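You operate a simulated robot arm through the tools that you are given. There is no shell and no other tool. Be economical: measure what you need, move in short steps, check, and stop when the job is done.

Carry out the task below with a simulated robot arm. There is one attempt and no reset: what you move stays moved.

TASK
Open the square amber hood.

It is judged by the outcome, as a careful person would: the job done as asked, and still so three seconds after it is handed in. It fails if anything else is knocked over, pushed out of place, dropped, spilled or broken.

THE ROBOT
A 7-joint arm with a two-finger parallel gripper, fixed in place. Base frame: the origin is at the foot of the arm, x ahead of it, y to its left, z up. Lengths are in m, angles in degrees, forces in N, time in s.
Its first joint turns from -66.0 to 66.0 degrees. Payload 1.57 kg.
Tool frame: the origin (TCP) lies between the finger pads and is the grasp point; the fingertips stand 0.03 m ahead of it; z points along the fingers, y is the line along which they close. The gripper opens to 0.11 m. The fingers are 0.024 m wide and 0.012 m thick; the gripper's body (0.048 by 0.112 m) begins 0.078 m behind the TCP.
Orientation is that of the tool frame in the base frame, as a unit quaternion [w, x, y, z]. With the fingers straight down and closing along the base's y, the tool's x points along the base's -x, its y along +y and its z along -z.

THE INTERFACE
- The arm moves only by the tool play_rows. Its argument "motion" is a list of rows, each a list of 7 numbers: the shift along the tool's x, y, z in units of 150 mm (1.0 is 150 mm), then the turn, a rotation vector about the tool's x, y, z in units of 90 degrees (1.0 is 90 degrees), then the gripper command, from -1 (fully open) to 1 (shut), values between in proportion. In form: [[tx, ty, tz, ax, ay, az, jaw], ...]. A call has 1 to 8 rows; each row is the pose to reach, as a shift and turn from the pose commanded when the call began, along the tool's axes at that moment. A call with a number of a shift or a turn outside -1 to 1 is refused whole. A row lasts 0.2 s, in which the tool goes at most 0.05 m and 8.6 degrees; a call with a longer step from one row to the next is refused whole, and so is a gripper value outside its range. A pose out of reach is approached as far as the arm can. The call stops where the force on the tool passes 40 N (or 10 N more than at its start, if that is more) or the arm is blocked; 0.2 s more then pass. The fingers move at their own pace (about 0.108 m/s each) and stop on an object; they squeeze with about 39 N. The grip force told is the motor's: it shows also when the fingers shut on nothing. Time passes only in rows, and 0.2 s behind the last, so rows that repeat a pose let the fingers close. It gives the time, the measured TCP pose, the force on the tool (base axes), the opening and the grip force at its end, in the units of the frame above (readings bear some noise).
- Cameras (640 x 400 px; columns grow to the right, rows downward): "scene" is fixed at [0.151, -0.3985, 1.4156]; the picture's right is [0.83, -0.56, 0.00], its down [-0.33, -0.49, -0.80] and it looks along [0.45, 0.67, -0.59] (base axes); focal length 373 px, centre (320, 200). "wrist" rides on the gripper at [-0.036, 0, -0.08] in the tool frame; the picture's right is [0.00, -1.00, 0.00], its down [0.97, 0.00, -0.24] and it looks along [0.24, 0.00, 0.97] (tool axes); focal length 218 px, centre (320, 200).
- capture(camera): a new picture of that camera. No time passes.
- point_at(camera, pixels): for up to 12 pixels [column, row] of the newest picture of that camera ("zoom" is the newest enlarged one), the place [x, y, z] in the base frame of the surface seen there, good to about 0.003 m, but the place of the scene camera against the robot may be out by one fixed shift of up to 0.025 m in any direction. No time passes.
- inspect(camera, box): a new picture of the part [left, top, right, bottom] of that camera's present view, enlarged. No time passes.
- finish_job(): hands the job in; it is judged then, once.

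Work in short steps. Measure before you move; look again where a grasp or a placing could have gone wrong, and mend it. You have 60 turns and 26 pictures in all, the two below and enlarged ones among them. Open the gripper and draw the arm clear of the work before you hand the job in, unless the task says otherwise; then end with one line.

The tools are called after "Request:" as name(argument=value, ...) on one line, values as JSON. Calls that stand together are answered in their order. play_rows: Moves the arm, as the interface text tells. Its arguments: {"type":"object","properties":{"motion":{"type":"array"}},"required":["motion"]} The other tools are called the same way: capture (camera) takes a picture; point_at (camera, pixels) gives the place of the surface under pixels of a picture; inspect (camera, box) takes an enlarged picture of a part of a camera's view; finish_job () hands the job in.

At the start:

```text
time_s: 0.0
tool_pos: [0.3059, -0.129, 1.1509]
tool_rot: [-0.001, 0.0, 1.0, 0.0]
ft_force: [-0.7, -0.3, 0.3]
grip_width: 0.1098
grasp_force: 0.1
```

scene: 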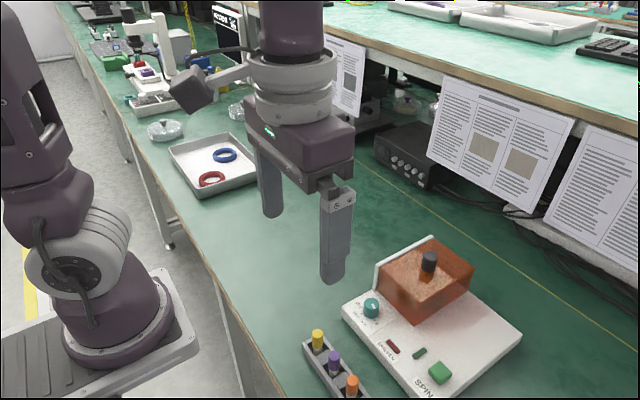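
wrist: 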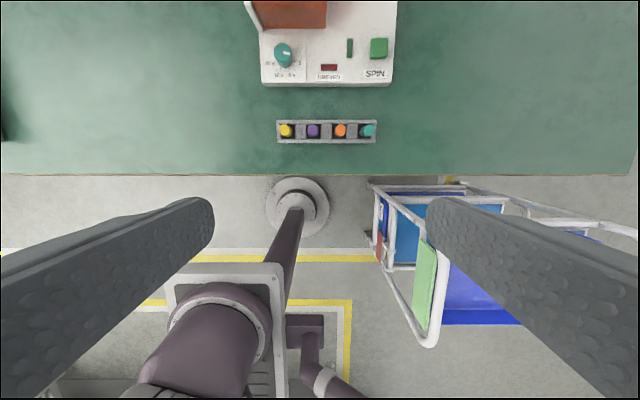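

The amber hood with a black knob sits at about (425,280) in the scene picture. I'll enlarge it.

Request:
inspect(camera="scene", box=[330, 220, 530, 400])

```text
2.22 times, centred on (430, 310) of scene
```

zoom: 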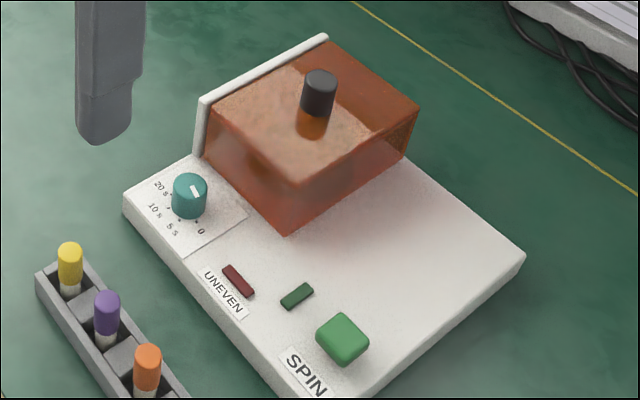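

Request:
point_at(camera="zoom", pixels=[[319, 76], [319, 100], [212, 108], [328, 42], [418, 108], [292, 184], [286, 234], [404, 157], [202, 100], [324, 36], [204, 152], [440, 250]])

Request:
point_at(camera="scene", pixels=[[317, 333], [334, 356], [352, 380], [371, 300], [331, 270], [440, 372]])

```text
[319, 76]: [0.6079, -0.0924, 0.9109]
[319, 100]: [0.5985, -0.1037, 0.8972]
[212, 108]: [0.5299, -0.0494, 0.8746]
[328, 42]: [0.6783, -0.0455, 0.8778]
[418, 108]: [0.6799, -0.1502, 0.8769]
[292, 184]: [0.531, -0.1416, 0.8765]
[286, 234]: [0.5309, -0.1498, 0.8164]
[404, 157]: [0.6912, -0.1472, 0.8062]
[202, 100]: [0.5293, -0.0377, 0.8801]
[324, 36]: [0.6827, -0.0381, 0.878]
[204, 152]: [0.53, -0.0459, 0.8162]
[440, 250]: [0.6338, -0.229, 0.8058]
```

```text
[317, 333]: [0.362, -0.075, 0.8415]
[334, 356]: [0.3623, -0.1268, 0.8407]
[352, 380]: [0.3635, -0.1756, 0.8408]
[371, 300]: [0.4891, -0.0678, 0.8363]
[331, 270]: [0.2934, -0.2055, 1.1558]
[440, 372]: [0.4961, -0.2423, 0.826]
```

Request:
play_rows(motion=[[-0.3, 0, 0, 0, 0, 0, -1], [-0.6, 0, 0, 0, 0, 0, -1], [-0.9, 0.1, 0, 0, 0, 0, -1], [-1, 0.2, 0, 0, 0, 0, -1]])

Request:
play_rows(motion=[[-0.3, 0, 0, 0, 0, 0, 0], [-0.6, 0, 0, 0, 0, 0, 0.5], [-0.6, 0, 0, 0, 0, 0, 0.5]])

Request:
capture(camera="wrist")

```text
time_s: 1.0
tool_pos: [0.4588, -0.0977, 1.1506]
tool_rot: [0.0, 0.0, 1.0, 0.0]
ft_force: [-0.5, -0.3, 0.3]
grip_width: 0.1101
grasp_force: 0.1
```

```text
time_s: 1.8
tool_pos: [0.5464, -0.0974, 1.1499]
tool_rot: [0.001, -0.001, 1.0, 0.0]
ft_force: [0.7, 0.2, 0.6]
grip_width: 0.0275
grasp_force: 0.1
```

```text
22 pictures are left
```

wrist: 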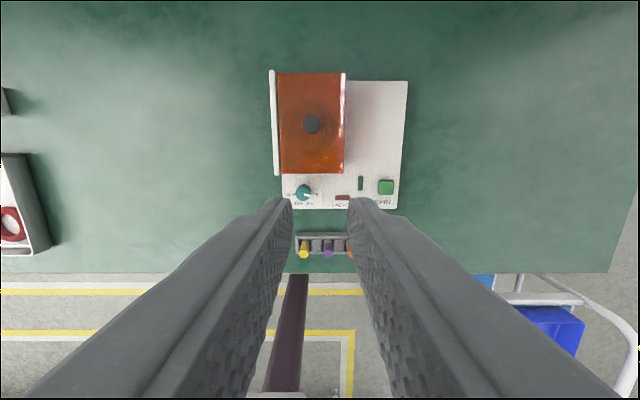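

Request:
inspect(camera="wrist", box=[250, 60, 430, 220])

Request:
point_at(camera="wrist", pixels=[[311, 124], [281, 75], [342, 75], [343, 172], [282, 172], [274, 72], [276, 172], [305, 192], [380, 120], [405, 84], [304, 248], [328, 248]])

```text
2.50 times, centred on (340, 140) of wrist
```

zoom: 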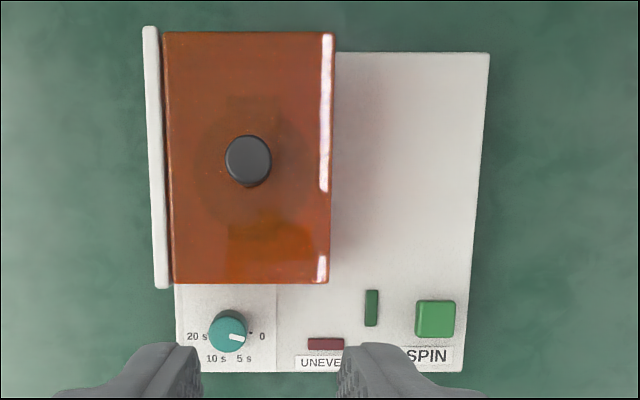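

```text
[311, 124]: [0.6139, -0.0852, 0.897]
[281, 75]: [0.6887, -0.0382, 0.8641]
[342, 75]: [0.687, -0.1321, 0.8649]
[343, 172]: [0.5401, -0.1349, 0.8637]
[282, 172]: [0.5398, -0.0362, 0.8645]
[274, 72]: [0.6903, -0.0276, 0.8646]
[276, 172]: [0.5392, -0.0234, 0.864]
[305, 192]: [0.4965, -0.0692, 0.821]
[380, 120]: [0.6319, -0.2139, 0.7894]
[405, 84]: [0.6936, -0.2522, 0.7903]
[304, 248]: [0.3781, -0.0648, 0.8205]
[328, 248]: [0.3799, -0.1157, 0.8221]
```

Request:
inspect(camera="scene", box=[365, 230, 485, 330])

Request:
point_at(camera="wrist", pixels=[[450, 120], [240, 120], [320, 60], [400, 180]])

```text
4.00 times, centred on (425, 280) of scene
```

zoom: 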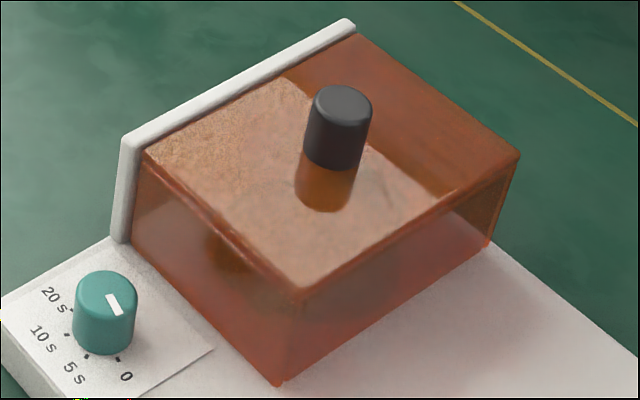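

```text
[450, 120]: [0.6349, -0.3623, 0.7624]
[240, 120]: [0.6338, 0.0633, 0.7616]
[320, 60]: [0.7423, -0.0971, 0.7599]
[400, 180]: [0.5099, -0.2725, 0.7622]
```

The hood (x 0.54–0.69, y −0.135…−0.036) is backed by a fixed white wall on its +y side, with a knob at (0.614, −0.085). It may be a hinge or a slide. I'll turn the tool 90° so the fingers close along x, above the knob.

Request:
play_rows(motion=[[-0.1, 0, 0, 0, 0, 0.09, -0.1], [-0.2, 0, 0, 0, 0, 0.18, -0.1], [-0.3, 0.03, 0, 0, 0, 0.27, -0.1], [-0.4, 0.06, 0, 0, 0, 0.36, -0.1], [-0.45, 0.08, 0, 0, 0, 0.45, -0.1], [-0.45, 0.08, 0, 0, 0, 0.54, -0.1], [-0.45, 0.08, 0, 0, 0, 0.63, -0.1], [-0.45, 0.08, 0, 0, 0, 0.72, -0.1]])

Request:
play_rows(motion=[[0, 0, 0, 0, 0, 0.09, -0.1], [0, 0, 0, 0, 0, 0.18, -0.1], [0, 0, 0, 0, 0, 0.28, -0.1], [0, 0, 0.3, 0, 0, 0.28, -0.1], [0, 0, 0.6, 0, 0, 0.28, -0.1], [0, 0, 0.8, 0, 0, 0.28, -0.1], [0, 0, 0.8, 0, 0, 0.28, -0.1]])

Request:
capture(camera="wrist")

```text
time_s: 3.6
tool_pos: [0.6139, -0.0855, 1.15]
tool_rot: [0.0, 0.537, 0.843, 0.0]
ft_force: [-0.1, -0.8, 0.2]
grip_width: 0.0604
grasp_force: 0.1
```

```text
refused: row 3 steps farther than a row can; nothing moved
```

```text
19 pictures are left
```

wrist: 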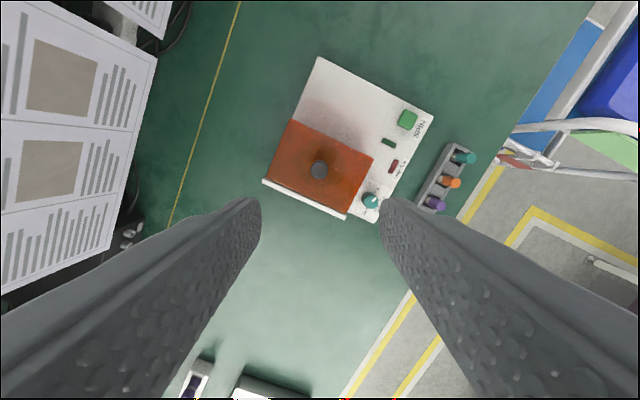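

Request:
play_rows(motion=[[0, 0, 0, 0, 0, 0.09, -0.1], [0, 0, 0, 0, 0, 0.18, -0.1], [0, 0, 0, 0, 0, 0.27, -0.1], [0, 0, 0, 0, 0, 0.28, -0.1], [0, 0, 0.3, 0, 0, 0.28, -0.1], [0, 0, 0.6, 0, 0, 0.28, -0.1], [0, 0, 0.8, 0, 0, 0.28, -0.1], [0, 0, 0.8, 0, 0, 0.28, -0.1]])

Request:
capture(camera="wrist")

```text
time_s: 5.4
tool_pos: [0.6154, -0.0861, 1.03]
tool_rot: [0.0, 0.707, 0.707, 0.0]
ft_force: [0.2, -0.4, 0.0]
grip_width: 0.0606
grasp_force: 0.1
```

```text
18 pictures are left
```

wrist: 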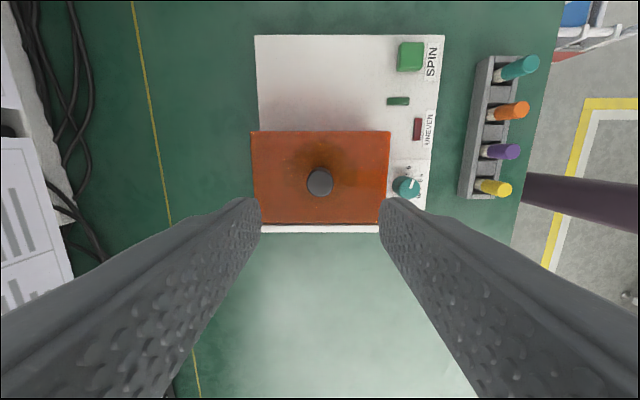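

Request:
point_at(camera="wrist", pixels=[[319, 183], [308, 183], [330, 183], [319, 173], [319, 193], [280, 180], [300, 226], [300, 230], [290, 135], [350, 90]])

Request:
inspect(camera="wrist", box=[240, 120, 400, 240])

```text
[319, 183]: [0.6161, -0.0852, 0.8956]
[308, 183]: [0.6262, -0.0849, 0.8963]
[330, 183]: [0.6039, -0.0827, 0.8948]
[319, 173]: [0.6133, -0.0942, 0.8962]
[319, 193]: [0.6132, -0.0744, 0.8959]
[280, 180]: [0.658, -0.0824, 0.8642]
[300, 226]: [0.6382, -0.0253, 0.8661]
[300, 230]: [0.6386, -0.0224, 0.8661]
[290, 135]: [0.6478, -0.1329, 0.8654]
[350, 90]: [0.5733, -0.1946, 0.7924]
```

```text
3.33 times, centred on (320, 180) of wrist
```

zoom: 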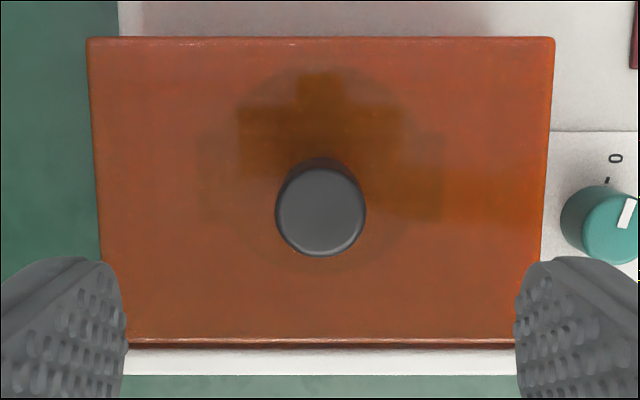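

Knob top is at (0.615, −0.084, 0.896), hood top z≈0.865. I'll descend to TCP z≈0.900 and close on it.

Request:
play_rows(motion=[[0.01, 0, 0.3, 0, 0, 0, -0.1], [0.01, 0, 0.6, 0, 0, 0, -0.1], [0.01, 0, 0.75, 0, 0, 0, -0.1], [0.01, 0, 0.86, 0, 0, 0, -0.1], [0.01, 0, 0.86, 0, 0, 0, 1], [0.01, 0, 0.86, 0, 0, 0, 1]])

```text
time_s: 6.8
tool_pos: [0.6145, -0.0858, 0.9014]
tool_rot: [0.001, 0.707, 0.708, 0.0]
ft_force: [3.5, 0.4, -3.0]
grip_width: 0.0273
grasp_force: 37.8
```

Gripped (width 0.027). Test a small lift of 5 mm.

Request:
play_rows(motion=[[0, 0, -0.015, 0, 0, 0, 1], [0, 0, -0.033, 0, 0, 0, 1], [0, 0, -0.033, 0, 0, 0, 1]])

Request:
inspect(camera="scene", box=[330, 220, 530, 345])

```text
time_s: 7.6
tool_pos: [0.6152, -0.085, 0.9061]
tool_rot: [0.0, 0.707, 0.707, -0.001]
ft_force: [8.8, -0.1, -25.1]
grip_width: 0.0274
grasp_force: 37.8
```

```text
3.20 times, centred on (430, 282) of scene
```

zoom: 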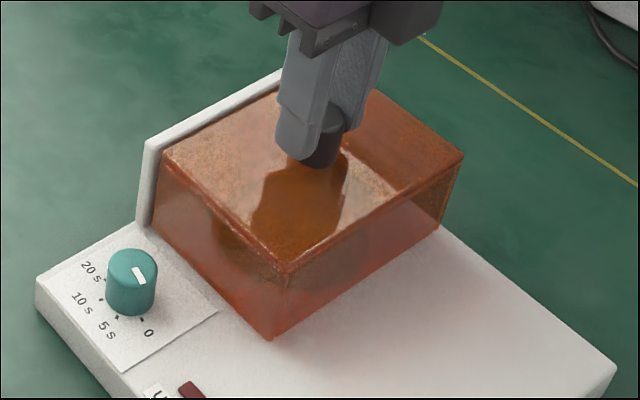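

Lifting meets −25 N and the hood doesn't appear to rise. I'll go back down and test a small slide toward −y.

Request:
play_rows(motion=[[0, 0, 0.033, 0, 0, 0, 1], [-0.02, 0, 0.033, 0, 0, 0, 1], [-0.05, 0, 0.033, 0, 0, 0, 1], [-0.05, 0, 0.033, 0, 0, 0, 1]])

```text
time_s: 8.6
tool_pos: [0.6159, -0.0928, 0.9016]
tool_rot: [0.001, 0.707, 0.707, 0.001]
ft_force: [7.9, -0.7, 23.9]
grip_width: 0.0273
grasp_force: 37.8
```

Request:
inspect(camera="scene", box=[330, 220, 530, 345])

Request:
inspect(camera="wrist", box=[200, 60, 440, 240])

```text
3.20 times, centred on (430, 282) of scene
```

zoom: 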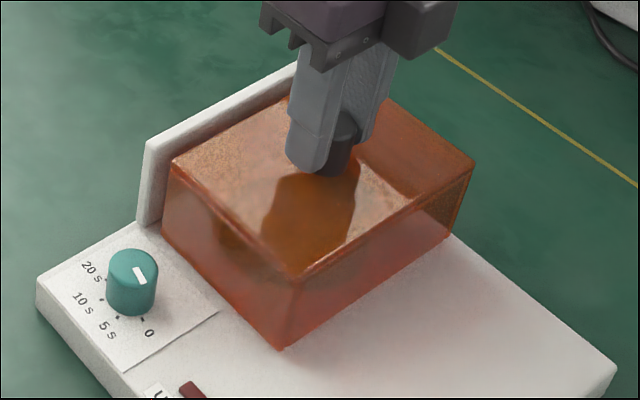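

```text
2.22 times, centred on (320, 150) of wrist
```

zoom: 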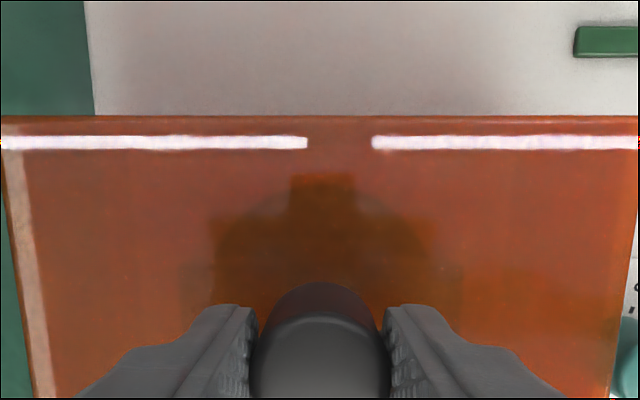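

The hood slides: a gap opened at the wall. I relieve the downward push and continue toward −y.

Request:
play_rows(motion=[[0, 0, -0.016, 0, 0, 0, 1], [-0.08, 0, -0.016, 0, 0, 0, 1], [-0.16, 0, -0.016, 0, 0, 0, 1], [-0.24, 0, -0.016, 0, 0, 0, 1], [-0.32, 0, -0.016, 0, 0, 0, 1], [-0.32, 0, -0.016, 0, 0, 0, 1]])

Request:
capture(camera="scene")

```text
time_s: 10.0
tool_pos: [0.6144, -0.1397, 0.9026]
tool_rot: [0.0, 0.707, 0.707, 0.001]
ft_force: [18.2, -0.1, -18.4]
grip_width: 0.0271
grasp_force: 38.0
```

```text
13 pictures are left
```

scene: 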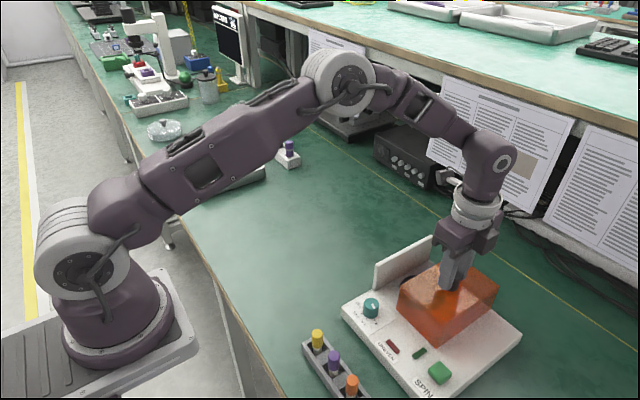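

Sliding well; side load of 18 N in x, so I ease 2 mm in +x and 2 mm down, then continue.

Request:
play_rows(motion=[[0, 0.013, 0.012, 0, 0, 0, 1], [-0.08, 0.013, 0.012, 0, 0, 0, 1], [-0.16, 0.013, 0.012, 0, 0, 0, 1], [-0.24, 0.013, 0.012, 0, 0, 0, 1], [-0.3, 0.013, 0.012, 0, 0, 0, 1], [-0.3, 0.013, 0.012, 0, 0, 0, 1]])

Request:
capture(camera="scene")

```text
time_s: 11.4
tool_pos: [0.6159, -0.1863, 0.9018]
tool_rot: [0.0, 0.707, 0.707, 0.0]
ft_force: [-12.0, 1.0, 14.6]
grip_width: 0.0276
grasp_force: 38.3
```

```text
12 pictures are left
```

scene: 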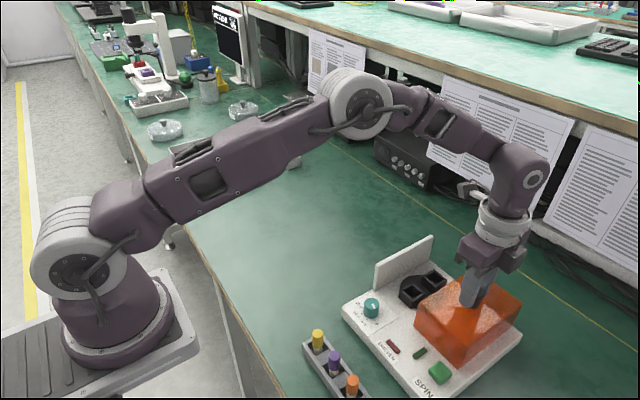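

The rotor is emerging. I continue in small steps until it reaches its stop.

Request:
play_rows(motion=[[0, -0.007, -0.008, 0, 0, 0, 1], [-0.04, -0.007, -0.008, 0, 0, 0, 1], [-0.08, -0.007, -0.008, 0, 0, 0, 1], [-0.12, -0.007, -0.008, 0, 0, 0, 1], [-0.12, -0.007, -0.008, 0, 0, 0, 1]])

Request:
inspect(camera="scene", box=[330, 210, 550, 390])

```text
time_s: 12.6
tool_pos: [0.6152, -0.2008, 0.9011]
tool_rot: [-0.001, 0.707, 0.707, 0.002]
ft_force: [-2.7, 22.6, -4.6]
grip_width: 0.0276
grasp_force: 38.2
```

```text
2.22 times, centred on (440, 300) of scene
```

zoom: 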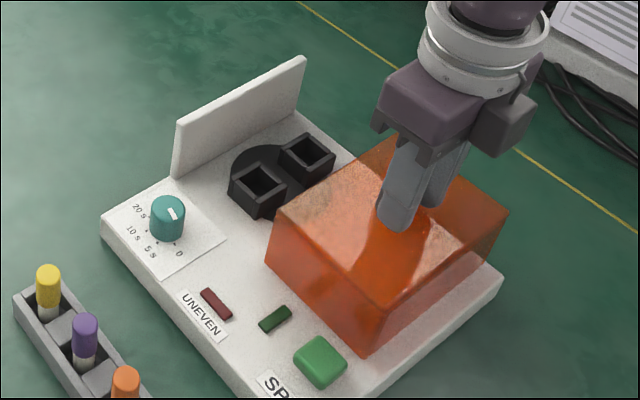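

End stop reached (Fy 22.6 N), with the rotor fully exposed. I relax, open and draw up.

Request:
play_rows(motion=[[0.01, 0, 0, 0, 0, 0, 1], [0.01, 0, 0, 0, 0, 0, -0.1], [0.01, 0, 0, 0, 0, 0, -0.1], [0.01, 0, -0.2, 0, 0, 0, -0.1], [0.01, 0, -0.5, 0, 0, 0, -0.1], [0.01, 0, -0.8, 0, 0, 0, -0.1], [0.01, 0, -1, 0, 0, 0, -0.5], [0.01, 0, -1, 0, 0, 0, -1]])

Request:
play_rows(motion=[[0.3, 0, -0.1, 0, 0, 0, -1], [0.6, 0, -0.2, 0, 0, 0, -1], [0.9, 0, -0.3, 0, 0, 0, -1], [1, 0, -0.3, 0, 0, 0, -1], [1, 0, -0.3, 0, 0, 0, -1]])

Request:
capture(camera="scene")

```text
time_s: 14.4
tool_pos: [0.6146, -0.2012, 1.0527]
tool_rot: [0.001, 0.708, 0.707, 0.0]
ft_force: [0.2, 0.3, -0.4]
grip_width: 0.1101
grasp_force: 0.0
```

```text
time_s: 15.6
tool_pos: [0.6148, -0.0509, 1.0983]
tool_rot: [0.001, 0.707, 0.707, 0.001]
ft_force: [-0.2, -1.0, 0.2]
grip_width: 0.1099
grasp_force: 0.1
```

```text
10 pictures are left
```

scene: 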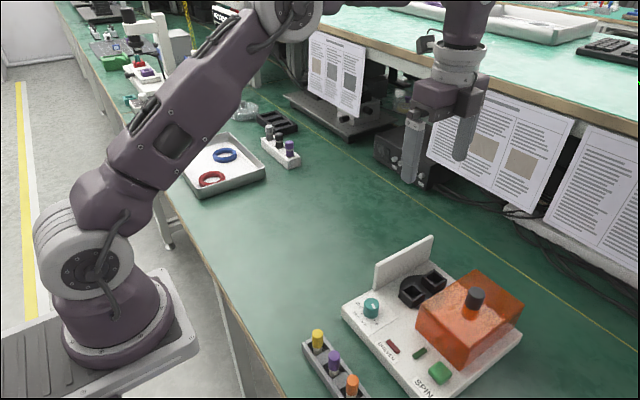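

The hood stays open at its end stop, nothing else was disturbed, and the arm is clear, so I hand the job in.

Request:
finish_job()

```text
The job is handed in.
```

The square amber hood is open: I slid it about 0.115 m toward −y to its end stop, and the rotor is exposed. The gripper is open and the arm is clear.
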